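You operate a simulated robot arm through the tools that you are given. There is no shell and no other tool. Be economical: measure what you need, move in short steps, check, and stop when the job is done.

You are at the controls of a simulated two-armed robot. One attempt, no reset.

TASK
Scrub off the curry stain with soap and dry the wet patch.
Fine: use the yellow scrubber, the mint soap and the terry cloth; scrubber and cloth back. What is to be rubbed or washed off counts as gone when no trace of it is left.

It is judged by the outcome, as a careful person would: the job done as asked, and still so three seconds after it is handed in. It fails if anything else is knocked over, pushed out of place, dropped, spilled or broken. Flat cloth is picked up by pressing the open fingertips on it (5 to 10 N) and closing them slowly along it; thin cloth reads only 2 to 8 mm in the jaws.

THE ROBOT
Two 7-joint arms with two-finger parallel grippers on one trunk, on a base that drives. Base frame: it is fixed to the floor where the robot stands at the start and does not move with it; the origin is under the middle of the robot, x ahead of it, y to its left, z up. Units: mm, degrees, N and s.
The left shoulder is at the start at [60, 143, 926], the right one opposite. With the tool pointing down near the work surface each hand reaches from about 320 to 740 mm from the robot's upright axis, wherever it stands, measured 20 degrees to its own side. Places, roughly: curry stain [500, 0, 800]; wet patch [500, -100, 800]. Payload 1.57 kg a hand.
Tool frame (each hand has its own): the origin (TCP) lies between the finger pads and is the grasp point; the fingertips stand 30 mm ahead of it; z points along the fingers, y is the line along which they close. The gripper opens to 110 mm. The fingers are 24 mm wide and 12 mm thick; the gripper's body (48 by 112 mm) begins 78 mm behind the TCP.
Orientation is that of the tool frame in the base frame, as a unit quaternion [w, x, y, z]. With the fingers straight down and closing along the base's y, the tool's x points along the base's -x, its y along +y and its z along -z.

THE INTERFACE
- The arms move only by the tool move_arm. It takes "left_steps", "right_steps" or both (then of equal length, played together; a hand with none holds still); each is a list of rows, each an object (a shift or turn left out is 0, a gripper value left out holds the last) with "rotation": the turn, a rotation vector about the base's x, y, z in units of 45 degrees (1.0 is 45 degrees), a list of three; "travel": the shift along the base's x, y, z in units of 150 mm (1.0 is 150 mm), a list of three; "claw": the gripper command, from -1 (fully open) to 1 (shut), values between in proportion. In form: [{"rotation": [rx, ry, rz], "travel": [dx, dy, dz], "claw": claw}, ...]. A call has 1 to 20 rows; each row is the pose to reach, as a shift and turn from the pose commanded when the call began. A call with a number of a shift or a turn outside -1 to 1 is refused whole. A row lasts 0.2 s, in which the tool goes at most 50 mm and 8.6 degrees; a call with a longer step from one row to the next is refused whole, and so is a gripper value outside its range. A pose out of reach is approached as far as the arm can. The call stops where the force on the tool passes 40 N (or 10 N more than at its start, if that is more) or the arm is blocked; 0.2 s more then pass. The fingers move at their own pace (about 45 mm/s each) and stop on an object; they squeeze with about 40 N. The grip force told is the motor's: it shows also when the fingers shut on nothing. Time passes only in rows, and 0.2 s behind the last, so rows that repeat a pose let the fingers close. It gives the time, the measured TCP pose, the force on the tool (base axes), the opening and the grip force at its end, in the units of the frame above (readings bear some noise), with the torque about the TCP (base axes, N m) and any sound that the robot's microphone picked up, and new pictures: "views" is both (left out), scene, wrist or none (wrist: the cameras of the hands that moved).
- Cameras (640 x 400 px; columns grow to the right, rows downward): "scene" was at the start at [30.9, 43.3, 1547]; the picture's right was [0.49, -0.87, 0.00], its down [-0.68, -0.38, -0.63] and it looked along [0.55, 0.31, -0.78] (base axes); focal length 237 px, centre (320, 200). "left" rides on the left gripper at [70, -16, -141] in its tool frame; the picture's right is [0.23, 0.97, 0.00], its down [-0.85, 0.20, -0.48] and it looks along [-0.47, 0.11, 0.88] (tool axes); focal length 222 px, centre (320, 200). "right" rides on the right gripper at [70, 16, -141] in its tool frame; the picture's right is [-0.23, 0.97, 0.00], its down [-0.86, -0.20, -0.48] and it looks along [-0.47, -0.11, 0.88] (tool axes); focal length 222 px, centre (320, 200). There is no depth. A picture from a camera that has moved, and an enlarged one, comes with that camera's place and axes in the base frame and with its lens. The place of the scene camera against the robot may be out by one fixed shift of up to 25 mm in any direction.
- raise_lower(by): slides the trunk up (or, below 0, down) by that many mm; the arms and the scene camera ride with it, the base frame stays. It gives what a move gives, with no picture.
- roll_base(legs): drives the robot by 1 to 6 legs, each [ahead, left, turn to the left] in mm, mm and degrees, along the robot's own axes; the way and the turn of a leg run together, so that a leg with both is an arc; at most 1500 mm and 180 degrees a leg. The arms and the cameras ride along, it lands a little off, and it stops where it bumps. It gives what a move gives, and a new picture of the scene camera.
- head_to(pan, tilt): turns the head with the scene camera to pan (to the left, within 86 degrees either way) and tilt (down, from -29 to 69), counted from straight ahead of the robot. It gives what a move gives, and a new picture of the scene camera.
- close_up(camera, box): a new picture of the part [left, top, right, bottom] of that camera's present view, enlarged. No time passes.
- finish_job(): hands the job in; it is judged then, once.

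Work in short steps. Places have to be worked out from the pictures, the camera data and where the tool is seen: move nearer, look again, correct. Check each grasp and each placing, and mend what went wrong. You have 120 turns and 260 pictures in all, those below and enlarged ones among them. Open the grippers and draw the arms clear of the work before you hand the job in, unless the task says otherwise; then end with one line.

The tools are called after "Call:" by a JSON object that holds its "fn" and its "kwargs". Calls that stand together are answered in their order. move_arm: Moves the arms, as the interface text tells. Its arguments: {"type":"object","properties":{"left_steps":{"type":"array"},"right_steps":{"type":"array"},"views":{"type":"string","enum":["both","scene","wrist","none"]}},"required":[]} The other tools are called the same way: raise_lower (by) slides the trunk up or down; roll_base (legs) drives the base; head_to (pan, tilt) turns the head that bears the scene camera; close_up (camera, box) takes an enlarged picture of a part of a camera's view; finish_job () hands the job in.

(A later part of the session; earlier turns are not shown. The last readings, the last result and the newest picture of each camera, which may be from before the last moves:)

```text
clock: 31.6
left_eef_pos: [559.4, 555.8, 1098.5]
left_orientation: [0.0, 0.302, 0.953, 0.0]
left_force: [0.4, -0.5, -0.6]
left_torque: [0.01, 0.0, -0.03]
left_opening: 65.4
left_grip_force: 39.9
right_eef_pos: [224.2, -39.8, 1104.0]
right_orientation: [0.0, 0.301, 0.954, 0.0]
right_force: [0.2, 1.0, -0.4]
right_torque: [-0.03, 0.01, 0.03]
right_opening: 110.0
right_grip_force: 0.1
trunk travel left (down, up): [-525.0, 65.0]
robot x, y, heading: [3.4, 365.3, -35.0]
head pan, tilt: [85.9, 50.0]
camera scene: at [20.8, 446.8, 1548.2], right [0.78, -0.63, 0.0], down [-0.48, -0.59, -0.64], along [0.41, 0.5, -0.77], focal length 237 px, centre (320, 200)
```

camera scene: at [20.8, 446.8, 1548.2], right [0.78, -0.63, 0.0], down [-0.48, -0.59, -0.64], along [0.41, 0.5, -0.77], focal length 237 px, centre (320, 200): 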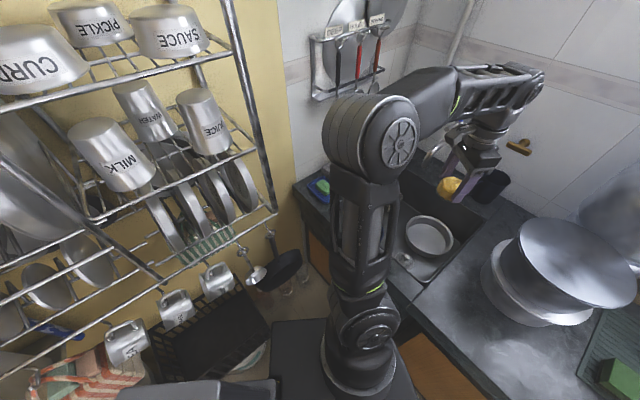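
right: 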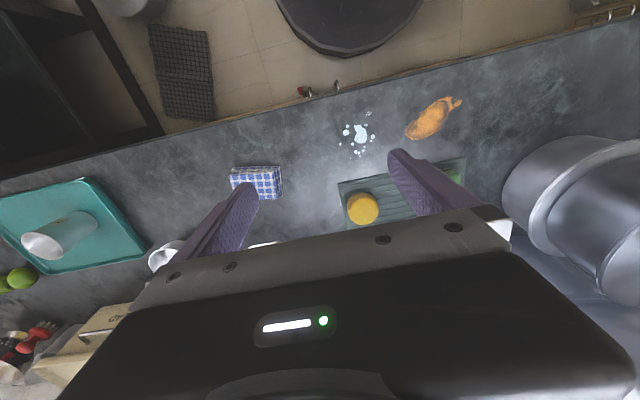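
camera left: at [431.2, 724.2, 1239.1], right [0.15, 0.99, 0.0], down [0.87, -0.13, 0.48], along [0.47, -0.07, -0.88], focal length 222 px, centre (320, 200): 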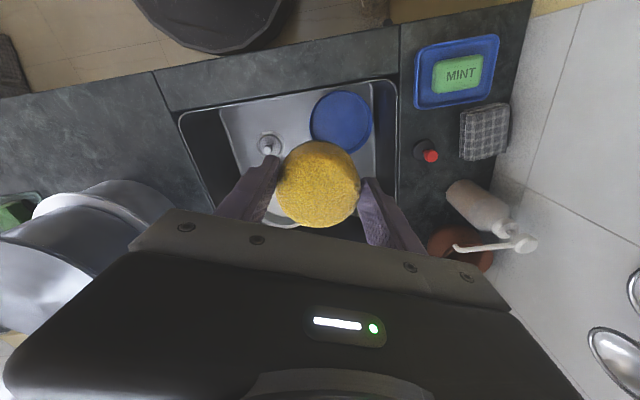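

Clear. I advance the hand toward the soap in two stages and check the elbow.

Call:
{"fn": "move_arm", "kwargs": {"left_steps": [{"travel": [-0.06, 0.22, 0]}, {"travel": [-0.12, 0.44, 0]}, {"travel": [-0.18, 0.66, 0]}, {"travel": [-0.23, 0.87, 0]}], "views": "scene"}}

Call:
{"fn": "move_arm", "kwargs": {"left_steps": [{"travel": [-0.06, 0.22, 0]}, {"travel": [-0.12, 0.44, 0]}, {"travel": [-0.18, 0.66, 0]}, {"travel": [-0.23, 0.87, 0]}], "views": "both"}}

```text
clock: 32.6
left_eef_pos: [526.6, 685.7, 1098.4]
left_orientation: [0.001, 0.303, 0.953, -0.001]
left_force: [0.2, -0.3, -1.0]
left_torque: [-0.02, -0.01, 0.01]
left_opening: 65.5
left_grip_force: 40.2
right_eef_pos: [224.5, -39.7, 1104.0]
right_orientation: [0.0, 0.302, 0.953, -0.001]
right_force: [0.7, 0.0, -0.4]
right_torque: [-0.03, 0.04, 0.0]
right_opening: 109.9
right_grip_force: 0.1
trunk travel left (down, up): [-525.0, 65.0]
robot x, y, heading: [3.2, 363.8, -35.2]
head pan, tilt: [85.9, 50.0]
camera scene: at [20.7, 447.0, 1548.2], right [0.78, -0.63, 0.0], down [-0.48, -0.59, -0.64], along [0.41, 0.5, -0.77], focal length 237 px, centre (320, 200)
```

scene: 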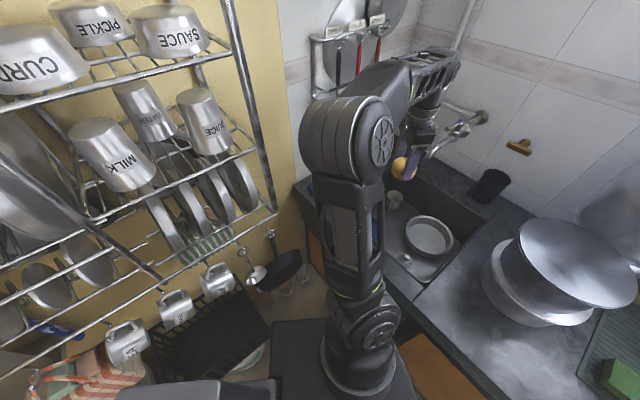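

```text
clock: 33.6
left_eef_pos: [490.9, 814.8, 1097.1]
left_orientation: [0.001, 0.301, 0.954, -0.001]
left_force: [0.6, 0.7, -0.4]
left_torque: [0.0, 0.02, -0.02]
left_opening: 65.3
left_grip_force: 39.8
right_eef_pos: [224.9, -39.2, 1103.7]
right_orientation: [0.0, 0.301, 0.954, 0.0]
right_force: [-0.1, -0.2, -0.4]
right_torque: [0.01, -0.01, -0.02]
right_opening: 109.8
right_grip_force: 0.1
trunk travel left (down, up): [-525.0, 65.0]
robot x, y, heading: [4.9, 366.0, -34.9]
head pan, tilt: [85.9, 50.0]
camera scene: at [20.9, 447.0, 1548.2], right [0.78, -0.63, 0.0], down [-0.48, -0.59, -0.64], along [0.41, 0.5, -0.77], focal length 237 px, centre (320, 200)
camera left: at [425.8, 842.2, 1238.7], right [0.37, 0.93, 0.0], down [0.81, -0.33, 0.48], along [0.44, -0.18, -0.88], focal length 222 px, centre (320, 200)
```

scene: 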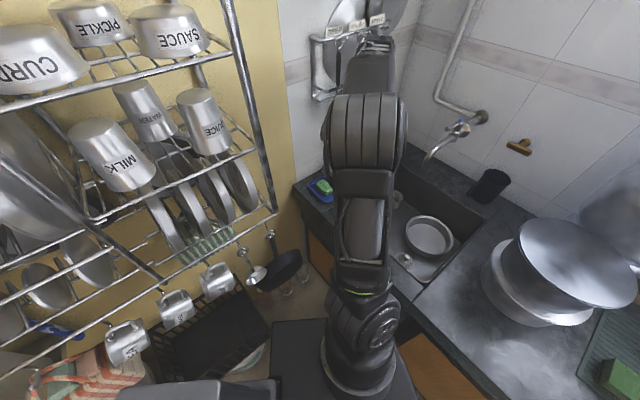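
left: 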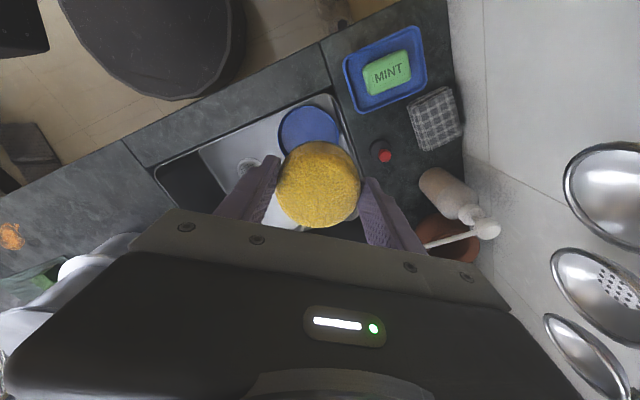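

Elbow well clear now. I move over the soap and descend to z≈950.

Call:
{"fn": "close_up", "kwargs": {"camera": "left", "box": [330, 10, 490, 160]}}

Call:
{"fn": "move_arm", "kwargs": {"left_steps": [{"travel": [-0.06, 0.22, 0]}, {"travel": [-0.12, 0.44, 0]}, {"travel": [-0.18, 0.66, 0]}, {"travel": [-0.23, 0.86, -0.15]}, {"travel": [-0.23, 0.86, -0.45]}, {"travel": [-0.23, 0.86, -0.75]}, {"travel": [-0.23, 0.86, -1.0]}], "views": "both"}}

```text
2.67 times, centred on (410, 85) of left
camera zoom: at [425.8, 842.2, 1238.7], right [0.37, 0.93, 0.0], down [0.81, -0.33, 0.48], along [0.44, -0.18, -0.88], focal length 592 px, centre (80, 507)
```

zoom: 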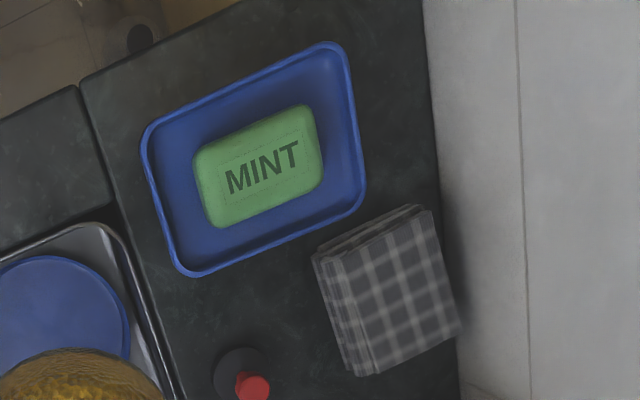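

```text
clock: 35.2
left_eef_pos: [456.4, 941.5, 946.9]
left_orientation: [0.0, 0.302, 0.953, -0.001]
left_force: [-0.1, 0.7, -0.6]
left_torque: [-0.02, 0.01, -0.03]
left_opening: 65.4
left_grip_force: 39.8
left hand out of reach, approached as far as the arm can: row 1, 2, 3, 4
right_eef_pos: [224.8, -39.2, 1103.2]
right_orientation: [0.0, 0.301, 0.954, -0.001]
right_force: [0.0, 0.3, 1.0]
right_torque: [-0.03, 0.01, -0.01]
right_opening: 109.9
right_grip_force: 0.0
trunk travel left (down, up): [-525.0, 65.0]
robot x, y, heading: [2.4, 364.6, -35.2]
head pan, tilt: [85.9, 50.0]
camera scene: at [21.2, 447.6, 1548.2], right [0.78, -0.63, 0.0], down [-0.48, -0.59, -0.64], along [0.41, 0.5, -0.77], focal length 237 px, centre (320, 200)
camera left: at [389.8, 970.7, 1089.0], right [0.37, 0.93, 0.0], down [0.81, -0.33, 0.48], along [0.44, -0.18, -0.88], focal length 222 px, centre (320, 200)
```

scene: 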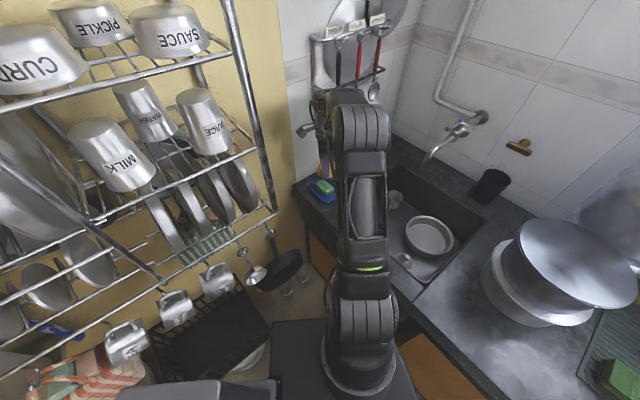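
left: 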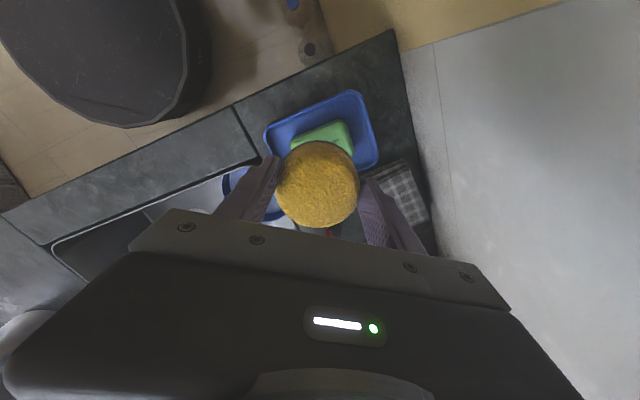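

Over the soap, centred at [455, 945]. I descend gently until the scrubber presses on it.

Call:
{"fn": "move_arm", "kwargs": {"left_steps": [{"travel": [-0.01, 0.02, -0.25]}, {"travel": [-0.01, 0.02, -0.43]}, {"travel": [-0.01, 0.02, -0.47]}, {"travel": [-0.01, 0.02, -0.49]}, {"travel": [-0.01, 0.02, -0.49]}], "views": "wrist"}}

```text
clock: 36.5
left_eef_pos: [457.0, 946.8, 880.6]
left_orientation: [0.002, 0.302, 0.953, 0.005]
left_force: [3.6, -0.6, 38.5]
left_torque: [-0.72, 0.08, 0.0]
left_opening: 65.2
left_grip_force: 40.0
right_eef_pos: [222.2, -42.7, 1103.5]
right_orientation: [0.001, 0.301, 0.954, 0.002]
right_force: [0.6, -0.4, 0.3]
right_torque: [-0.02, -0.03, 0.0]
right_opening: 110.0
right_grip_force: 0.0
trunk travel left (down, up): [-525.0, 65.0]
robot x, y, heading: [2.4, 363.0, -35.4]
head pan, tilt: [85.9, 50.0]
camera left: at [389.1, 973.5, 1021.1], right [0.37, 0.93, 0.01], down [0.81, -0.33, 0.48], along [0.45, -0.17, -0.88], focal length 222 px, centre (320, 200)
```

left: 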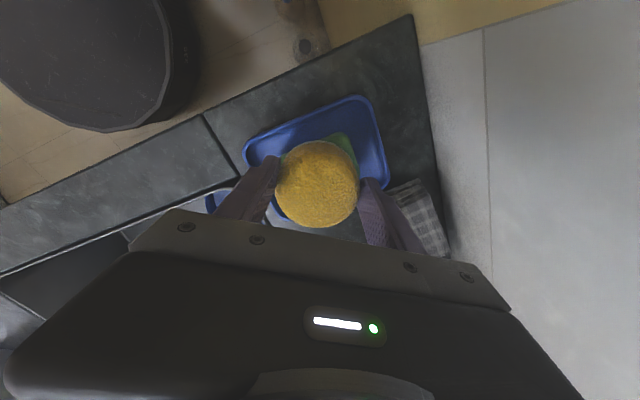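

Contact at 38 N — a bit firm. I ease off a few mm and rub gently in place.

Call:
{"fn": "move_arm", "kwargs": {"left_steps": [{"travel": [0, 0, 0.03]}, {"travel": [0, 0, 0.03]}], "views": "none"}}

```text
clock: 37.0
left_eef_pos: [455.5, 947.0, 880.9]
left_orientation: [0.001, 0.301, 0.954, 0.003]
left_force: [4.3, 2.0, 23.7]
left_torque: [0.0, -0.25, 0.03]
left_opening: 65.4
left_grip_force: 40.1
right_eef_pos: [222.9, -41.9, 1103.5]
right_orientation: [0.0, 0.302, 0.953, 0.0]
right_force: [-0.4, -0.1, 0.0]
right_torque: [-0.04, -0.02, -0.02]
right_opening: 109.9
right_grip_force: 0.0
trunk travel left (down, up): [-525.0, 65.0]
robot x, y, heading: [3.6, 364.1, -35.4]
head pan, tilt: [85.9, 50.0]
```

Ease 3 mm more and rub ±7 mm.

Call:
{"fn": "move_arm", "kwargs": {"left_steps": [{"travel": [0, 0, 0.02]}, {"travel": [0.04, 0, 0.02]}, {"travel": [0, 0.04, 0.02]}, {"travel": [-0.04, 0, 0.02]}, {"travel": [0, -0.04, 0.02]}, {"travel": [0.04, 0, 0.02]}, {"travel": [0, 0.04, 0.02]}, {"travel": [-0.04, 0, 0.02]}, {"travel": [0, -0.04, 0.02]}, {"travel": [0.04, 0, 0.02]}, {"travel": [-0.04, 0, 0.02]}, {"travel": [0, 0, 0.02]}], "views": "none"}}

Call:
{"fn": "move_arm", "kwargs": {"left_steps": [{"travel": [0, 0, 0.2]}, {"travel": [0, 0, 0.5]}, {"travel": [0, -0.1, 0.8]}, {"travel": [0.05, -0.35, 1.0]}, {"travel": [0.1, -0.6, 1.0]}, {"travel": [0.2, -0.85, 1.0]}], "views": "both"}}

```text
clock: 39.6
left_eef_pos: [455.4, 948.6, 881.2]
left_orientation: [0.0, 0.301, 0.954, 0.0]
left_force: [-0.2, 0.4, -0.3]
left_torque: [-0.01, -0.02, -0.03]
left_opening: 65.3
left_grip_force: 40.5
right_eef_pos: [224.9, -40.1, 1104.0]
right_orientation: [0.0, 0.302, 0.953, 0.001]
right_force: [0.1, -0.1, -0.2]
right_torque: [0.0, 0.01, 0.01]
right_opening: 110.3
right_grip_force: 0.0
trunk travel left (down, up): [-525.0, 65.0]
robot x, y, heading: [3.4, 361.0, -35.1]
head pan, tilt: [85.9, 50.0]
```

```text
clock: 41.0
left_eef_pos: [483.7, 818.9, 1031.5]
left_orientation: [-0.001, 0.301, 0.954, 0.0]
left_force: [0.9, -0.3, 0.5]
left_torque: [-0.02, 0.02, 0.01]
left_opening: 65.6
left_grip_force: 39.9
right_eef_pos: [225.1, -40.6, 1104.1]
right_orientation: [0.0, 0.302, 0.953, 0.001]
right_force: [0.0, 0.4, -2.0]
right_torque: [-0.01, -0.03, 0.0]
right_opening: 110.1
right_grip_force: 0.1
trunk travel left (down, up): [-525.0, 65.0]
robot x, y, heading: [-3.4, 361.7, -34.9]
head pan, tilt: [85.9, 50.0]
camera scene: at [20.7, 445.9, 1548.3], right [0.78, -0.63, 0.0], down [-0.48, -0.59, -0.64], along [0.41, 0.5, -0.77], focal length 237 px, centre (320, 200)
camera left: at [417.2, 847.0, 1172.9], right [0.37, 0.93, 0.0], down [0.81, -0.33, 0.48], along [0.44, -0.18, -0.88], focal length 222 px, centre (320, 200)
```

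scene: 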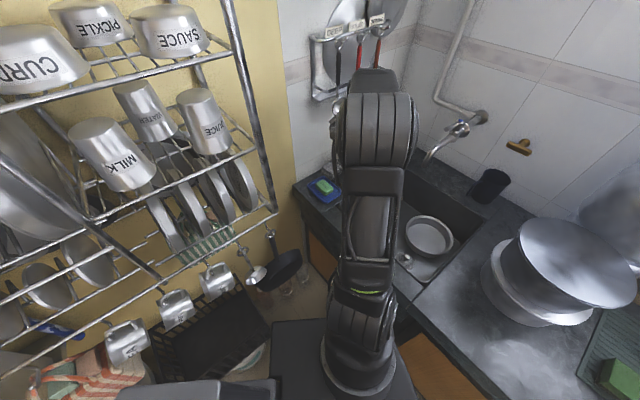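
left: 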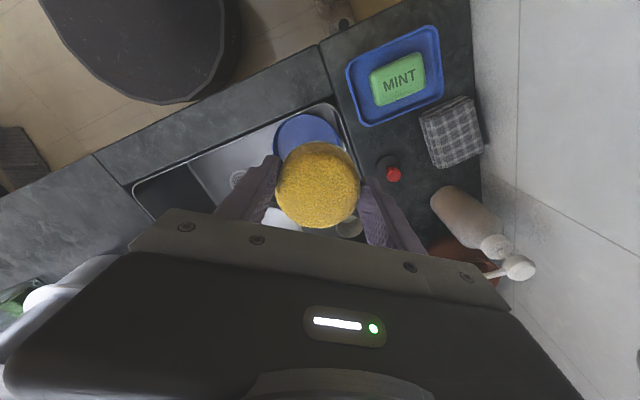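

The rub ended with no contact force, so I rub once more at a controlled pressure. Meanwhile soap and dish are undisturbed.

Call:
{"fn": "move_arm", "kwargs": {"left_steps": [{"travel": [-0.07, 0.25, 0]}, {"travel": [-0.13, 0.5, 0]}, {"travel": [-0.18, 0.75, -0.15]}, {"travel": [-0.18, 0.85, -0.4]}, {"travel": [-0.18, 0.86, -0.7]}, {"travel": [-0.18, 0.86, -0.95]}, {"travel": [-0.18, 0.86, -1.0]}, {"travel": [-0.18, 0.86, -1.0]}], "views": "none"}}

Call:
{"fn": "move_arm", "kwargs": {"left_steps": [{"travel": [0, 0, -0.02]}, {"travel": [0, 0, -0.03]}, {"travel": [0.04, 0, -0.03]}, {"travel": [0, 0.04, -0.03]}, {"travel": [-0.04, 0, -0.03]}, {"travel": [0, -0.04, -0.03]}, {"travel": [0.04, 0, -0.03]}, {"travel": [0, 0.04, -0.03]}, {"travel": [-0.04, 0, -0.03]}, {"travel": [0, -0.04, -0.03]}, {"travel": [0.04, 0, -0.03]}, {"travel": [-0.04, 0, -0.03]}, {"travel": [0, 0, -0.03]}], "views": "wrist"}}

```text
clock: 42.9
left_eef_pos: [458.5, 948.6, 882.2]
left_orientation: [0.002, 0.302, 0.953, -0.001]
left_force: [0.1, -0.4, 0.4]
left_torque: [-0.02, 0.0, 0.0]
left_opening: 65.2
left_grip_force: 40.4
right_eef_pos: [224.5, -40.6, 1104.0]
right_orientation: [0.0, 0.301, 0.954, 0.001]
right_force: [0.4, -0.4, 0.3]
right_torque: [0.0, 0.0, -0.02]
right_opening: 110.1
right_grip_force: 0.1
trunk travel left (down, up): [-525.0, 65.0]
robot x, y, heading: [0.5, 363.7, -35.0]
head pan, tilt: [85.9, 50.0]
```

```text
clock: 45.6
left_eef_pos: [456.3, 946.8, 880.0]
left_orientation: [0.0, 0.302, 0.953, 0.001]
left_force: [-1.8, -3.7, 27.9]
left_torque: [-0.34, 0.03, -0.1]
left_opening: 65.5
left_grip_force: 40.1
right_eef_pos: [222.8, -41.2, 1104.1]
right_orientation: [0.001, 0.302, 0.953, 0.001]
right_force: [-0.3, -0.8, 0.9]
right_torque: [0.01, 0.0, -0.01]
right_opening: 110.2
right_grip_force: 0.1
trunk travel left (down, up): [-525.0, 65.0]
robot x, y, heading: [3.5, 363.2, -35.1]
head pan, tilt: [85.9, 50.0]
camera left: at [389.9, 975.0, 1020.9], right [0.37, 0.93, 0.0], down [0.81, -0.33, 0.48], along [0.44, -0.18, -0.88], focal length 222 px, centre (320, 200)
```

left: 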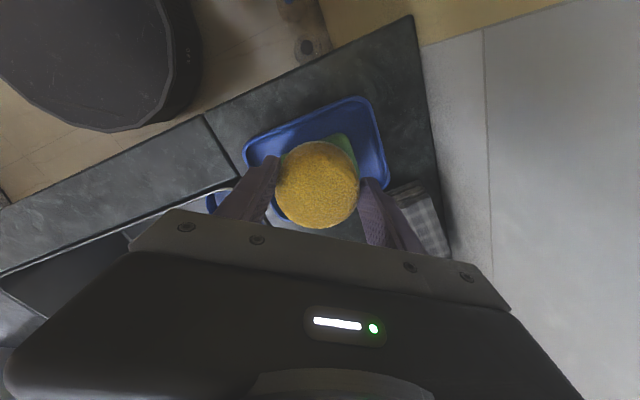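

Good rub with ~28 N. Lift away and examine the grey cloth in close-up.

Call:
{"fn": "move_arm", "kwargs": {"left_steps": [{"travel": [0, 0, 0.2]}, {"travel": [0, 0, 0.5]}, {"travel": [0, 0, 0.8]}, {"travel": [0.05, -0.25, 1.0]}, {"travel": [0.1, -0.5, 1.0]}, {"travel": [0.15, -0.75, 1.0]}, {"travel": [0.2, -1.0, 1.0]}], "views": "none"}}

Call:
{"fn": "close_up", "kwargs": {"camera": "left", "box": [330, 10, 510, 180]}}

Call:
{"fn": "move_arm", "kwargs": {"left_steps": [{"travel": [0.1, -0.25, 0.15]}, {"travel": [0.2, -0.5, 0.3]}, {"travel": [0.3, -0.75, 0.4]}, {"travel": [0.35, -1.0, 0.45]}], "views": "none"}}

```text
clock: 47.2
left_eef_pos: [487.4, 797.3, 1026.3]
left_orientation: [0.001, 0.301, 0.954, 0.001]
left_force: [0.1, -0.3, -0.4]
left_torque: [0.01, -0.03, -0.03]
left_opening: 65.1
left_grip_force: 39.5
right_eef_pos: [224.8, -40.0, 1103.9]
right_orientation: [0.001, 0.302, 0.953, 0.0]
right_force: [0.1, 0.2, 0.5]
right_torque: [0.02, -0.03, 0.03]
right_opening: 110.2
right_grip_force: 0.0
trunk travel left (down, up): [-525.0, 65.0]
robot x, y, heading: [-1.0, 364.1, -34.9]
head pan, tilt: [85.9, 50.0]
```

```text
2.35 times, centred on (420, 95) of left
camera zoom: at [421.1, 824.6, 1168.3], right [0.37, 0.93, 0.0], down [0.81, -0.33, 0.48], along [0.44, -0.18, -0.88], focal length 523 px, centre (85, 447)
```

zoom: 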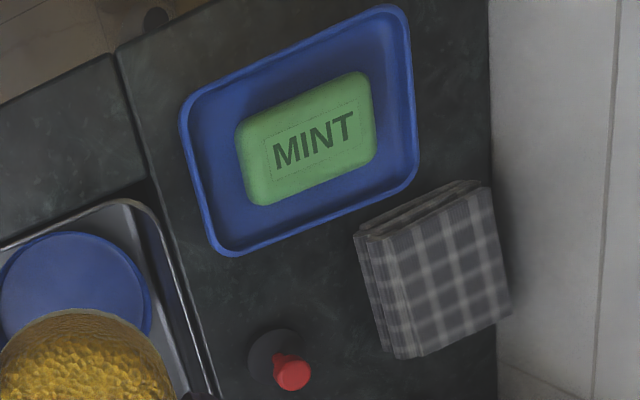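

```text
clock: 48.2
left_eef_pos: [544.4, 649.5, 1094.2]
left_orientation: [0.0, 0.301, 0.954, -0.001]
left_force: [0.4, 0.5, -0.3]
left_torque: [-0.02, -0.02, 0.01]
left_opening: 65.3
left_grip_force: 40.1
right_eef_pos: [224.1, -40.2, 1103.2]
right_orientation: [0.0, 0.302, 0.953, -0.001]
right_force: [-0.2, -0.9, 0.0]
right_torque: [-0.01, 0.0, -0.02]
right_opening: 110.0
right_grip_force: 0.1
trunk travel left (down, up): [-525.0, 65.0]
robot x, y, heading: [3.3, 362.1, -35.2]
head pan, tilt: [85.9, 50.0]
```

Soap and dish are undisturbed. Now drive back right 500 mm along the counter, then turn to face it.

Call:
{"fn": "roll_base", "kwargs": {"legs": [[287, -410, 0], [0, 0, 35]]}}

Call:
{"fn": "head_to", "kwargs": {"pan": 10, "tilt": 55}}

```text
clock: 52.9
left_eef_pos: [277.3, 409.3, 1094.1]
left_orientation: [0.0, -0.006, 1.0, 0.0]
left_force: [0.1, -0.7, 0.0]
left_torque: [-0.02, -0.03, 0.0]
left_opening: 65.2
left_grip_force: 39.7
right_eef_pos: [419.2, -338.3, 1103.4]
right_orientation: [0.0, -0.004, 1.0, 0.001]
right_force: [-0.3, -0.4, 0.6]
right_torque: [-0.01, -0.03, 0.02]
right_opening: 110.2
right_grip_force: 0.1
trunk travel left (down, up): [-525.0, 65.0]
robot x, y, heading: [0.7, -142.0, 0.5]
head pan, tilt: [85.9, 50.0]
camera scene: at [-28.0, -58.1, 1548.2], right [1.0, -0.06, 0.0], down [-0.05, -0.76, -0.64], along [0.04, 0.64, -0.77], focal length 237 px, centre (320, 200)
```

scene: 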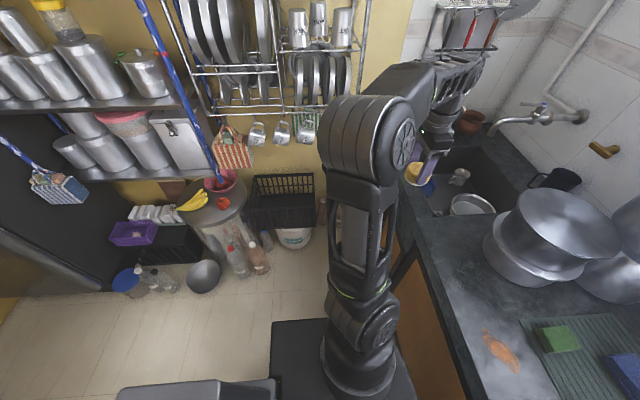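

```text
clock: 54.4
left_eef_pos: [277.6, 407.6, 1095.6]
left_orientation: [0.0, -0.006, 1.0, 0.0]
left_force: [-0.7, 0.4, 0.1]
left_torque: [-0.01, 0.02, 0.03]
left_opening: 65.2
left_grip_force: 40.0
right_eef_pos: [418.9, -338.5, 1103.2]
right_orientation: [0.0, -0.005, 1.0, 0.0]
right_force: [-0.1, -1.1, -0.2]
right_torque: [-0.01, 0.02, 0.0]
right_opening: 110.1
right_grip_force: 0.1
trunk travel left (down, up): [-525.0, 65.0]
robot x, y, heading: [4.8, -140.0, 0.7]
head pan, tilt: [10.0, 55.0]
camera scene: at [38.3, -121.8, 1541.7], right [0.18, -0.98, 0.0], down [-0.81, -0.15, -0.57], along [0.56, 0.11, -0.82], focal length 237 px, centre (320, 200)
```

scene: 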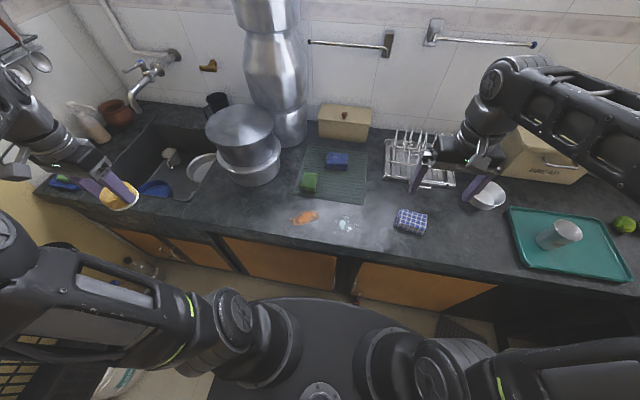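

I bring the left hand over the stain in three stages.

Call:
{"fn": "move_arm", "kwargs": {"left_steps": [{"travel": [0.1, -0.23, 0]}, {"travel": [0.2, -0.46, 0]}, {"travel": [0.3, -0.69, 0]}, {"travel": [0.4, -0.92, 0]}], "views": "none"}}

Call:
{"fn": "move_arm", "kwargs": {"left_steps": [{"travel": [0.1, -0.23, 0]}, {"travel": [0.2, -0.46, 0]}, {"travel": [0.3, -0.69, 0]}, {"travel": [0.4, -0.92, 0]}], "views": "none"}}

Call:
{"fn": "move_arm", "kwargs": {"left_steps": [{"travel": [0.1, -0.2, -0.2]}, {"travel": [0.2, -0.4, -0.4]}, {"travel": [0.3, -0.6, -0.6]}, {"travel": [0.37, -0.75, -0.8]}, {"travel": [0.37, -0.75, -1.0]}], "views": "both"}}

```text
clock: 55.4
left_eef_pos: [338.8, 268.4, 1096.3]
left_orientation: [0.0, -0.005, 1.0, 0.0]
left_force: [-0.1, 0.6, 0.7]
left_torque: [0.01, 0.02, 0.0]
left_opening: 65.1
left_grip_force: 39.6
right_eef_pos: [420.2, -339.0, 1103.6]
right_orientation: [0.0, -0.005, 1.0, 0.0]
right_force: [-0.7, -0.1, 0.2]
right_torque: [0.0, 0.01, -0.01]
right_opening: 109.9
right_grip_force: 0.1
trunk travel left (down, up): [-525.0, 65.0]
robot x, y, heading: [1.7, -141.9, 0.8]
head pan, tilt: [10.0, 55.0]
```

```text
clock: 56.4
left_eef_pos: [400.1, 130.0, 1096.0]
left_orientation: [0.0, -0.006, 1.0, -0.001]
left_force: [0.0, -0.5, 0.0]
left_torque: [0.0, -0.01, 0.0]
left_opening: 65.1
left_grip_force: 40.1
right_eef_pos: [419.5, -338.9, 1103.7]
right_orientation: [0.0, -0.004, 1.0, -0.001]
right_force: [0.0, 0.3, -0.2]
right_torque: [-0.04, 0.0, -0.02]
right_opening: 110.0
right_grip_force: 0.1
trunk travel left (down, up): [-525.0, 65.0]
robot x, y, heading: [2.9, -137.3, 0.6]
head pan, tilt: [10.0, 55.0]
```

```text
clock: 57.6
left_eef_pos: [454.2, 18.5, 943.0]
left_orientation: [0.001, -0.004, 1.0, 0.001]
left_force: [-0.4, -0.3, 0.2]
left_torque: [-0.01, 0.01, 0.01]
left_opening: 65.0
left_grip_force: 39.6
right_eef_pos: [420.2, -339.9, 1105.2]
right_orientation: [0.0, -0.004, 1.0, 0.0]
right_force: [-0.2, -0.1, -0.6]
right_torque: [0.01, 0.02, 0.04]
right_opening: 110.0
right_grip_force: 0.1
trunk travel left (down, up): [-525.0, 65.0]
robot x, y, heading: [4.2, -140.4, 0.5]
head pan, tilt: [10.0, 55.0]
camera scene: at [38.7, -121.8, 1541.7], right [0.18, -0.98, 0.0], down [-0.81, -0.15, -0.57], along [0.56, 0.11, -0.82], focal length 237 px, centre (320, 200)
camera left: at [385.2, 2.5, 1083.8], right [-0.24, 0.97, 0.0], down [0.85, 0.21, 0.48], along [0.47, 0.11, -0.88], focal length 222 px, centre (320, 200)
```

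scene: 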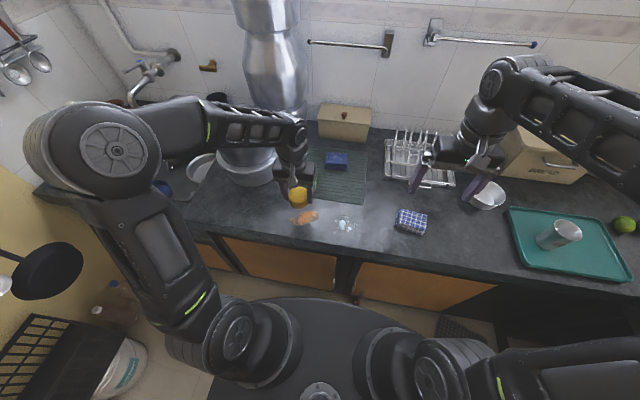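
left: 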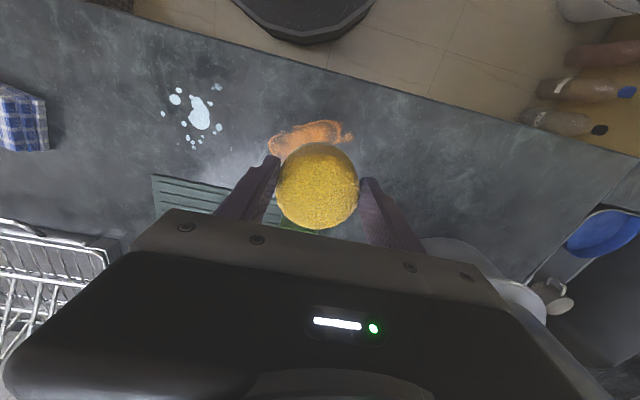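

Stain spans x≈425–490, y≈−50…55. I lower the scrubber onto it slowly.

Call:
{"fn": "move_arm", "kwargs": {"left_steps": [{"travel": [0, -0.09, -0.25]}, {"travel": [0, -0.09, -0.5]}, {"travel": [0, -0.09, -0.62]}, {"travel": [0, -0.09, -0.64]}, {"travel": [0, -0.09, -0.66]}, {"travel": [0, -0.09, -0.66]}], "views": "none"}}

```text
clock: 59.0
left_eef_pos: [454.4, 5.7, 846.0]
left_orientation: [0.001, -0.006, 1.0, 0.0]
left_force: [-0.3, 2.3, 8.3]
left_torque: [0.07, -0.13, -0.02]
left_opening: 65.9
left_grip_force: 40.4
right_eef_pos: [418.9, -339.7, 1104.9]
right_orientation: [-0.001, -0.004, 1.0, 0.0]
right_force: [-0.6, -1.6, 0.1]
right_torque: [0.03, -0.01, -0.01]
right_opening: 109.8
right_grip_force: 0.0
trunk travel left (down, up): [-525.0, 65.0]
robot x, y, heading: [0.6, -141.2, 0.7]
head pan, tilt: [10.0, 55.0]
```

Contact at 8 N. I press ~1.5 mm more and scrub in strokes across the stain.

Call:
{"fn": "move_arm", "kwargs": {"left_steps": [{"travel": [0, 0, -0.012]}, {"travel": [0, 0.2, -0.012]}, {"travel": [0, 0.4, -0.012]}, {"travel": [-0.1, 0.4, -0.012]}, {"travel": [-0.1, 0.13, -0.012]}, {"travel": [-0.1, -0.13, -0.012]}, {"travel": [-0.1, -0.4, -0.012]}, {"travel": [0, -0.4, -0.012]}, {"travel": [0, -0.13, -0.012]}, {"travel": [0, 0.13, -0.012]}, {"travel": [0, 0.4, -0.012]}, {"travel": [0.1, 0.4, -0.012]}, {"travel": [0.1, 0.13, -0.012]}, {"travel": [0.1, -0.13, -0.012]}, {"travel": [0.1, -0.4, -0.012]}, {"travel": [0.18, -0.3, -0.012]}, {"travel": [0.18, 0, -0.012]}, {"travel": [0.18, 0.3, -0.012]}, {"travel": [0.1, 0.15, -0.012]}, {"travel": [0, 0, -0.012]}], "views": "wrist"}}

```text
clock: 60.1
left_eef_pos: [440.0, 56.8, 845.9]
left_orientation: [0.004, -0.009, 1.0, 0.003]
left_force: [-5.0, -1.0, 12.6]
left_torque: [-0.17, 0.22, -0.1]
left_opening: 65.6
left_grip_force: 39.4
right_eef_pos: [418.9, -339.7, 1103.6]
right_orientation: [0.0, -0.005, 1.0, 0.0]
right_force: [0.4, 0.2, -0.1]
right_torque: [0.05, 0.03, 0.04]
right_opening: 110.0
right_grip_force: 0.1
trunk travel left (down, up): [-525.0, 65.0]
robot x, y, heading: [2.7, -140.9, 0.5]
head pan, tilt: [10.0, 55.0]
stopped in row 5 (left hand): the force on the tool passed its limit (the readings are from after the stop); the commanded pose is now the measured one
camera left: at [369.7, 38.7, 985.7], right [-0.24, 0.97, 0.01], down [0.85, 0.21, 0.49], along [0.47, 0.12, -0.87], focal length 222 px, centre (320, 200)
```

left: 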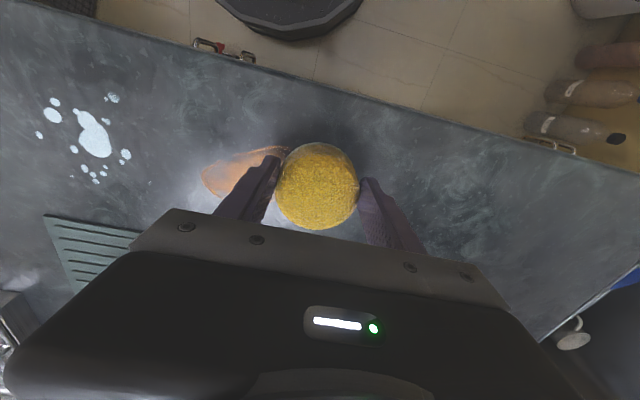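

The tail is already fading. The stroke stopped on force, so I go slower and slightly lighter.

Call:
{"fn": "move_arm", "kwargs": {"left_steps": [{"travel": [0, 0, 0.008]}, {"travel": [0, -0.15, 0.008]}, {"travel": [0, -0.3, 0.008]}, {"travel": [0, -0.45, 0.008]}, {"travel": [0, -0.6, 0.008]}, {"travel": [0, -0.73, 0.008]}, {"travel": [0.1, -0.73, 0.008]}, {"travel": [0.1, -0.6, 0.008]}, {"travel": [0.1, -0.45, 0.008]}, {"travel": [0.1, -0.3, 0.008]}, {"travel": [0.1, -0.15, 0.008]}, {"travel": [0.1, 0, 0.008]}, {"travel": [0.2, 0, 0.008]}, {"travel": [0.2, -0.15, 0.008]}, {"travel": [0.2, -0.3, 0.008]}, {"travel": [0.2, -0.45, 0.008]}, {"travel": [0.2, -0.6, 0.008]}, {"travel": [0.2, -0.73, 0.008]}], "views": "wrist"}}

```text
clock: 63.9
left_eef_pos: [470.5, -50.5, 847.0]
left_orientation: [0.002, -0.009, 1.0, 0.004]
left_force: [-0.1, 0.3, -0.6]
left_torque: [0.0, 0.0, -0.01]
left_opening: 65.3
left_grip_force: 40.0
right_eef_pos: [419.8, -340.1, 1103.8]
right_orientation: [0.001, -0.005, 1.0, 0.0]
right_force: [-0.7, 0.2, 0.2]
right_torque: [-0.02, -0.01, 0.02]
right_opening: 110.1
right_grip_force: 0.0
trunk travel left (down, up): [-525.0, 65.0]
robot x, y, heading: [6.6, -144.6, 0.5]
head pan, tilt: [10.0, 55.0]
camera left: at [400.5, -68.3, 987.4], right [-0.24, 0.97, 0.01], down [0.85, 0.21, 0.48], along [0.47, 0.12, -0.87], focal length 222 px, centre (320, 200)
```

left: 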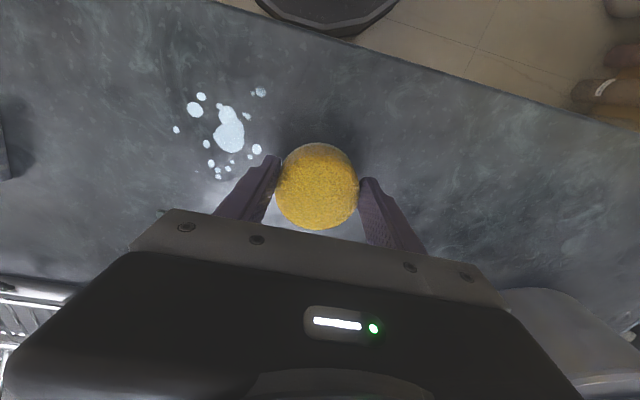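

The stain looks gone from what is visible. I lift and look at the spot from above.

Call:
{"fn": "move_arm", "kwargs": {"left_steps": [{"travel": [0, 0, 0.2]}, {"travel": [0, 0, 0.5]}, {"travel": [0, 0.1, 0.8]}, {"travel": [0.1, 0.2, 1.0]}, {"travel": [0.2, 0.4, 1.0]}], "views": "none"}}

Call:
{"fn": "close_up", "kwargs": {"camera": "left", "box": [120, 20, 440, 200]}}

Call:
{"fn": "close_up", "kwargs": {"camera": "scene", "box": [260, 180, 420, 260]}}

```text
clock: 65.1
left_eef_pos: [500.0, 9.8, 997.8]
left_orientation: [0.003, -0.009, 1.0, 0.003]
left_force: [-0.4, -1.2, 0.5]
left_torque: [0.0, 0.05, 0.01]
left_opening: 65.8
left_grip_force: 40.2
right_eef_pos: [419.5, -339.1, 1104.6]
right_orientation: [0.0, -0.006, 1.0, 0.001]
right_force: [-0.1, 1.3, 0.0]
right_torque: [0.01, -0.01, 0.01]
right_opening: 110.2
right_grip_force: 0.0
trunk travel left (down, up): [-525.0, 65.0]
robot x, y, heading: [2.1, -141.1, 0.5]
head pan, tilt: [10.0, 55.0]
```

```text
2.00 times, centred on (280, 110) of left
camera zoom: at [429.8, -8.0, 1137.5], right [-0.24, 0.97, 0.0], down [0.85, 0.21, 0.48], along [0.47, 0.12, -0.88], focal length 444 px, centre (400, 380)
```

zoom: 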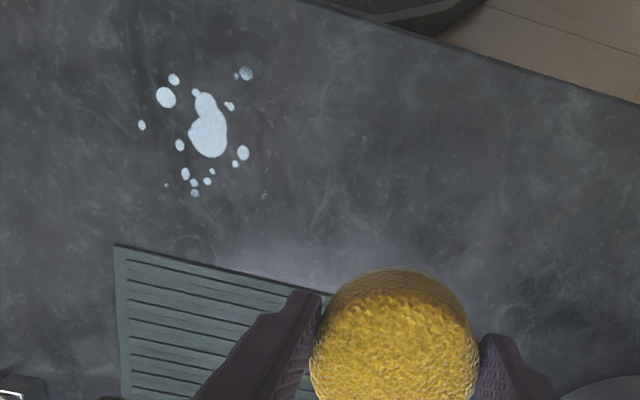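

```text
4.00 times, centred on (340, 220) of scene
camera zoom: at [38.9, -121.0, 1541.7], right [0.18, -0.98, 0.0], down [-0.81, -0.15, -0.57], along [0.56, 0.11, -0.82], focal length 948 px, centre (240, 120)
```

zoom: 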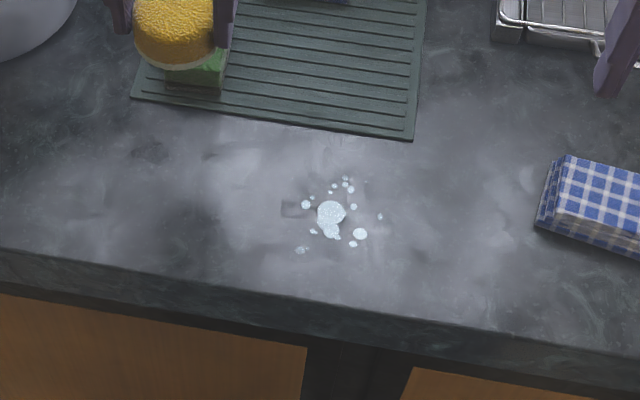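

Stain gone; a very close look for remaining traces.

Call:
{"fn": "close_up", "kwargs": {"camera": "left", "box": [220, 70, 340, 150]}}

Call:
{"fn": "close_up", "kwargs": {"camera": "scene", "box": [270, 195, 350, 245]}}

```text
5.00 times, centred on (280, 110) of left
camera zoom: at [429.8, -8.0, 1137.5], right [-0.24, 0.97, 0.0], down [0.85, 0.21, 0.48], along [0.47, 0.12, -0.88], focal length 1111 px, centre (520, 650)
```

zoom: 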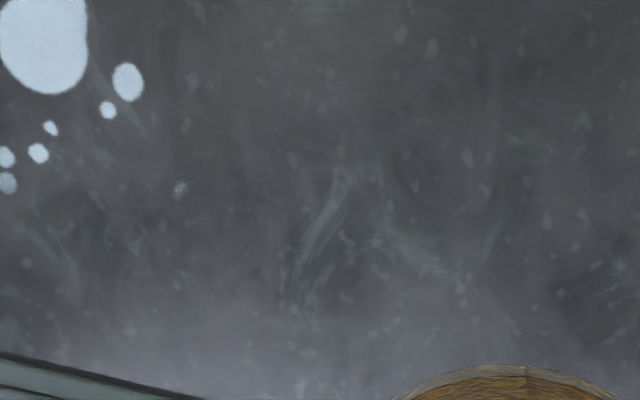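

```text
8.00 times, centred on (310, 220) of scene
camera zoom: at [38.9, -121.0, 1541.7], right [0.18, -0.98, 0.0], down [-0.81, -0.15, -0.57], along [0.56, 0.11, -0.82], focal length 1897 px, centre (400, 40)
```

zoom: 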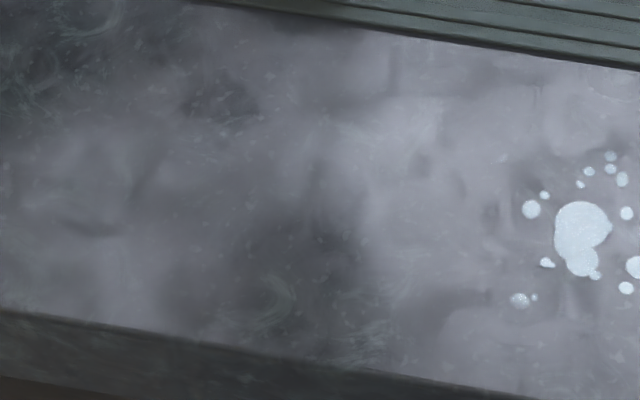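

Clean. I return the scrubber to its place on the mat at [605, -151].

Call:
{"fn": "move_arm", "kwargs": {"left_steps": [{"travel": [0.2, -0.2, 0]}, {"travel": [0.4, -0.4, 0]}, {"travel": [0.55, -0.6, 0]}, {"travel": [0.7, -0.8, 0]}, {"travel": [0.7, -1.0, 0]}], "views": "none"}}

Call:
{"fn": "move_arm", "kwargs": {"left_steps": [{"travel": [0, -0.07, -0.25]}, {"travel": [0, -0.07, -0.5]}, {"travel": [0, -0.07, -0.65]}, {"travel": [0, -0.07, -0.75]}, {"travel": [0, -0.07, -0.75]}], "views": "both"}}

```text
clock: 66.3
left_eef_pos: [606.6, -142.3, 995.8]
left_orientation: [0.002, -0.008, 1.0, 0.003]
left_force: [-0.4, 0.0, -0.1]
left_torque: [0.04, -0.02, -0.01]
left_opening: 65.2
left_grip_force: 40.1
right_eef_pos: [419.5, -339.6, 1105.0]
right_orientation: [0.0, -0.005, 1.0, 0.0]
right_force: [0.1, 0.2, -0.4]
right_torque: [0.0, 0.01, -0.03]
right_opening: 110.1
right_grip_force: 0.1
trunk travel left (down, up): [-525.0, 65.0]
robot x, y, heading: [1.8, -142.6, 0.5]
head pan, tilt: [10.0, 55.0]
```

```text
clock: 67.5
left_eef_pos: [606.0, -153.1, 881.7]
left_orientation: [0.002, -0.008, 1.0, 0.004]
left_force: [-0.1, -0.4, 0.0]
left_torque: [0.0, -0.01, -0.02]
left_opening: 65.3
left_grip_force: 39.8
right_eef_pos: [419.6, -338.9, 1104.1]
right_orientation: [0.0, -0.005, 1.0, 0.0]
right_force: [0.8, -0.2, 0.2]
right_torque: [-0.02, -0.02, 0.02]
right_opening: 110.0
right_grip_force: 0.1
trunk travel left (down, up): [-525.0, 65.0]
robot x, y, heading: [1.4, -138.3, 0.8]
head pan, tilt: [10.0, 55.0]
camera scene: at [38.7, -121.9, 1541.7], right [0.18, -0.98, 0.0], down [-0.81, -0.15, -0.57], along [0.56, 0.11, -0.82], focal length 237 px, centre (320, 200)
camera left: at [535.7, -171.6, 1022.7], right [-0.24, 0.97, 0.01], down [0.85, 0.21, 0.48], along [0.47, 0.12, -0.87], focal length 222 px, centre (320, 200)
```

scene: 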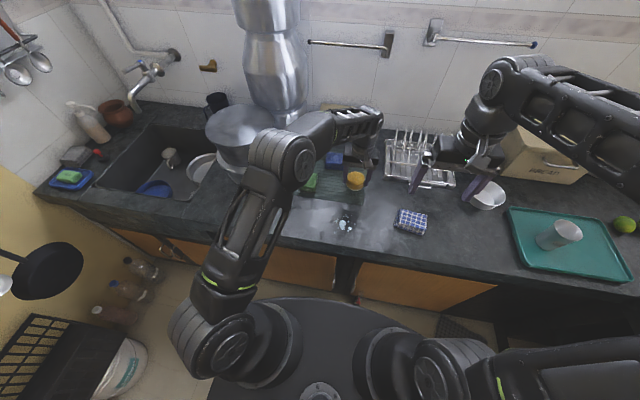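
left: 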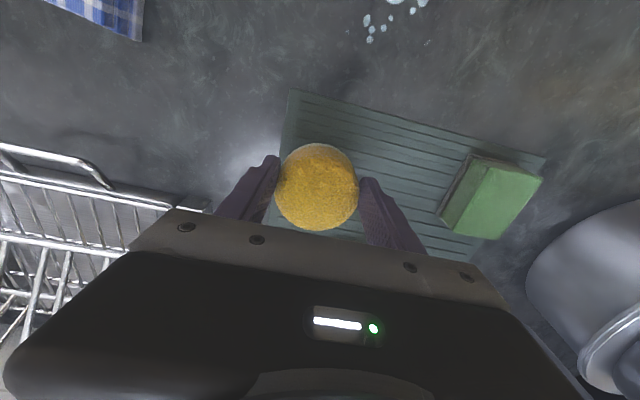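

Lower to z≈852, then open, and rise.

Call:
{"fn": "move_arm", "kwargs": {"left_steps": [{"travel": [0, 0.01, -0.12]}, {"travel": [0, 0.01, -0.17]}, {"travel": [0, 0.01, -0.19]}, {"travel": [0, 0.01, -0.2]}, {"travel": [0, 0.01, -0.2]}], "views": "none"}}

Call:
{"fn": "move_arm", "kwargs": {"left_steps": [{"claw": 0.3}, {"claw": -0.2}, {"claw": -1}, {"claw": -1}, {"claw": -1}, {"travel": [0, 0, 0.2]}, {"travel": [0, 0, 0.5]}, {"travel": [0, 0, 0.8]}, {"travel": [0, 0, 1.0]}], "views": "wrist"}}

```text
clock: 68.7
left_eef_pos: [605.8, -150.9, 852.0]
left_orientation: [0.003, -0.009, 1.0, 0.005]
left_force: [-0.5, -0.3, 0.4]
left_torque: [0.04, 0.0, 0.02]
left_opening: 65.2
left_grip_force: 39.8
right_eef_pos: [419.5, -338.8, 1103.4]
right_orientation: [0.001, -0.006, 1.0, 0.001]
right_force: [-0.2, -0.8, -0.8]
right_torque: [-0.03, 0.02, -0.02]
right_opening: 110.1
right_grip_force: 0.1
trunk travel left (down, up): [-525.0, 65.0]
robot x, y, heading: [4.7, -140.9, 0.8]
head pan, tilt: [10.0, 55.0]
```

```text
clock: 70.7
left_eef_pos: [605.2, -151.7, 1001.7]
left_orientation: [0.003, -0.008, 1.0, 0.003]
left_force: [0.1, 0.2, 0.5]
left_torque: [0.0, 0.03, 0.0]
left_opening: 110.0
left_grip_force: 0.1
right_eef_pos: [418.9, -339.4, 1103.3]
right_orientation: [0.001, -0.005, 1.0, -0.001]
right_force: [-0.2, -0.1, -0.6]
right_torque: [0.01, -0.06, -0.03]
right_opening: 110.0
right_grip_force: 0.0
trunk travel left (down, up): [-525.0, 65.0]
robot x, y, heading: [2.8, -137.9, 0.4]
head pan, tilt: [10.0, 55.0]
camera left: at [535.5, -168.7, 1141.9], right [-0.24, 0.97, 0.01], down [0.85, 0.21, 0.48], along [0.47, 0.12, -0.87], focal length 222 px, centre (320, 200)
```

left: 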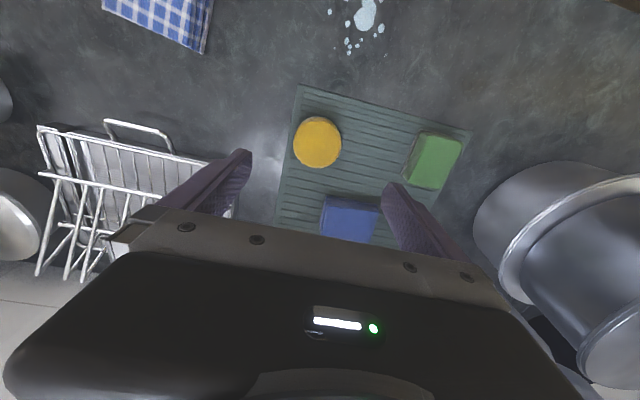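

Scrubber is back. Now identify the terry cloth: the left hand withdraws, and the right hand goes down near the checked cloth for a close look.

Call:
{"fn": "move_arm", "kwargs": {"left_steps": [{"travel": [-0.2, 0.25, 0.1]}, {"travel": [-0.4, 0.5, 0.2]}, {"travel": [-0.6, 0.75, 0.3]}, {"travel": [-0.8, 1.0, 0.4]}], "views": "none"}}

Call:
{"fn": "move_arm", "kwargs": {"right_steps": [{"travel": [0, 0, -0.3]}, {"travel": [0, 0, -0.6]}, {"travel": [0, 0, -0.85]}], "views": "wrist"}}

Call:
{"fn": "close_up", "kwargs": {"camera": "right", "box": [240, 60, 400, 200]}}

Call:
{"fn": "head_to", "kwargs": {"pan": -60, "tilt": 45}}

```text
refused: row 1 steps farther than a row can; nothing moved
```

```text
clock: 71.5
left_eef_pos: [606.5, -151.9, 1000.7]
left_orientation: [0.003, -0.009, 1.0, 0.003]
left_force: [0.9, -0.3, 0.0]
left_torque: [-0.01, 0.04, -0.02]
left_opening: 110.2
left_grip_force: 0.1
right_eef_pos: [419.7, -335.9, 972.8]
right_orientation: [0.0, -0.004, 1.0, -0.001]
right_force: [-0.3, 0.5, -0.6]
right_torque: [0.01, 0.0, -0.02]
right_opening: 110.1
right_grip_force: 0.0
trunk travel left (down, up): [-525.0, 65.0]
robot x, y, heading: [2.0, -144.6, 0.8]
head pan, tilt: [10.0, 55.0]
camera right: at [349.7, -319.9, 1113.6], right [0.22, 0.98, 0.0], down [0.86, -0.19, 0.48], along [0.47, -0.1, -0.88], focal length 222 px, centre (320, 200)
```

right: 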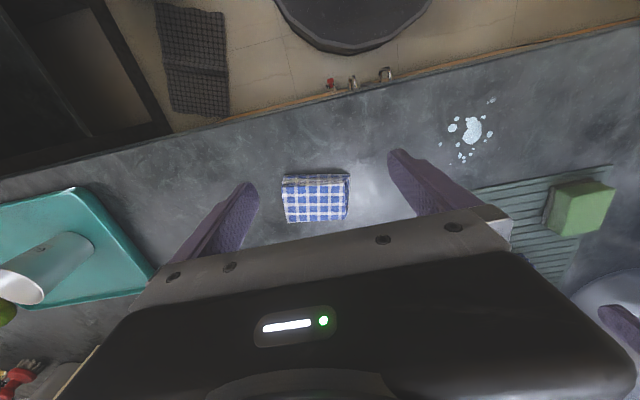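

```text
2.86 times, centred on (320, 130) of right
camera zoom: at [349.7, -319.9, 1113.6], right [0.22, 0.98, 0.0], down [0.86, -0.19, 0.48], along [0.47, -0.1, -0.88], focal length 635 px, centre (320, 400)
```

zoom: 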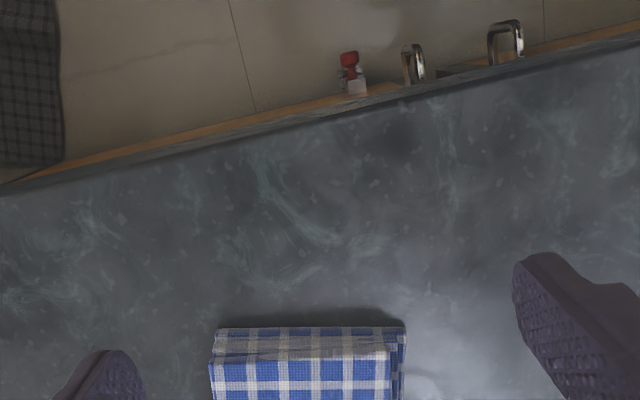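

```text
clock: 72.9
left_eef_pos: [606.4, -151.1, 1000.9]
left_orientation: [0.003, -0.009, 1.0, 0.004]
left_force: [1.3, 0.2, 0.5]
left_torque: [0.02, -0.02, 0.01]
left_opening: 110.2
left_grip_force: 0.1
right_eef_pos: [418.3, -336.2, 972.6]
right_orientation: [-0.001, -0.005, 1.0, 0.0]
right_force: [-0.5, 0.4, 0.3]
right_torque: [-0.03, 0.02, -0.01]
right_opening: 110.2
right_grip_force: 0.1
trunk travel left (down, up): [-525.0, 65.0]
robot x, y, heading: [1.3, -140.5, 0.7]
head pan, tilt: [-60.0, 45.0]
camera scene: at [9.3, -205.1, 1555.1], right [-0.86, -0.51, 0.0], down [-0.36, 0.61, -0.71], along [0.36, -0.61, -0.71], focal length 237 px, centre (320, 200)
```

scene: 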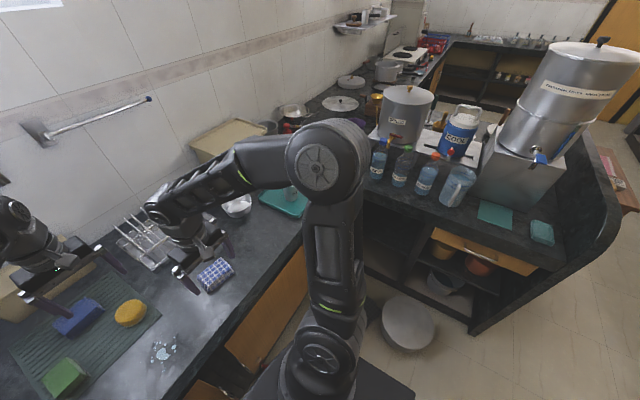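

Closer views of the blue cloth and the teal items on the right counter.

Call:
{"fn": "close_up", "kwargs": {"camera": "right", "box": [270, 165, 360, 230]}}

Call:
{"fn": "close_up", "kwargs": {"camera": "scene", "box": [450, 180, 580, 260]}}

Call:
{"fn": "close_up", "kwargs": {"camera": "scene", "box": [190, 240, 250, 300]}}

```text
6.15 times, centred on (315, 198) of right
camera zoom: at [349.3, -319.7, 1114.3], right [0.22, 0.98, 0.0], down [0.86, -0.19, 0.48], along [0.47, -0.1, -0.88], focal length 1367 px, centre (351, 215)
```

zoom: 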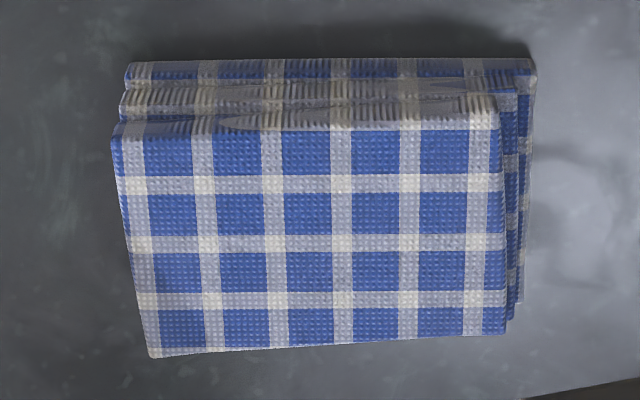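

```text
4.92 times, centred on (515, 220) of scene
camera zoom: at [9.3, -205.1, 1555.1], right [-0.86, -0.51, 0.0], down [-0.36, 0.61, -0.71], along [0.36, -0.61, -0.71], focal length 1167 px, centre (-640, 102)
```

zoom: 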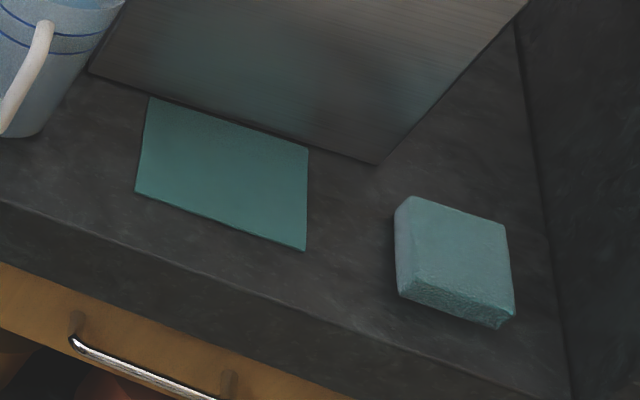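

```text
6.67 times, centred on (220, 270) of scene
camera zoom: at [9.3, -205.1, 1555.1], right [-0.86, -0.51, 0.0], down [-0.36, 0.61, -0.71], along [0.36, -0.61, -0.71], focal length 1581 px, centre (987, -267)
```

zoom: 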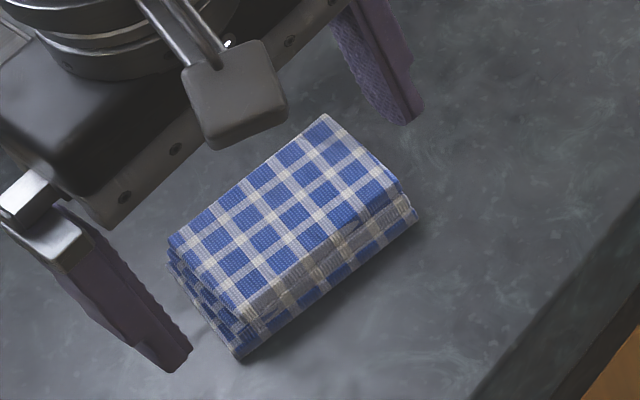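

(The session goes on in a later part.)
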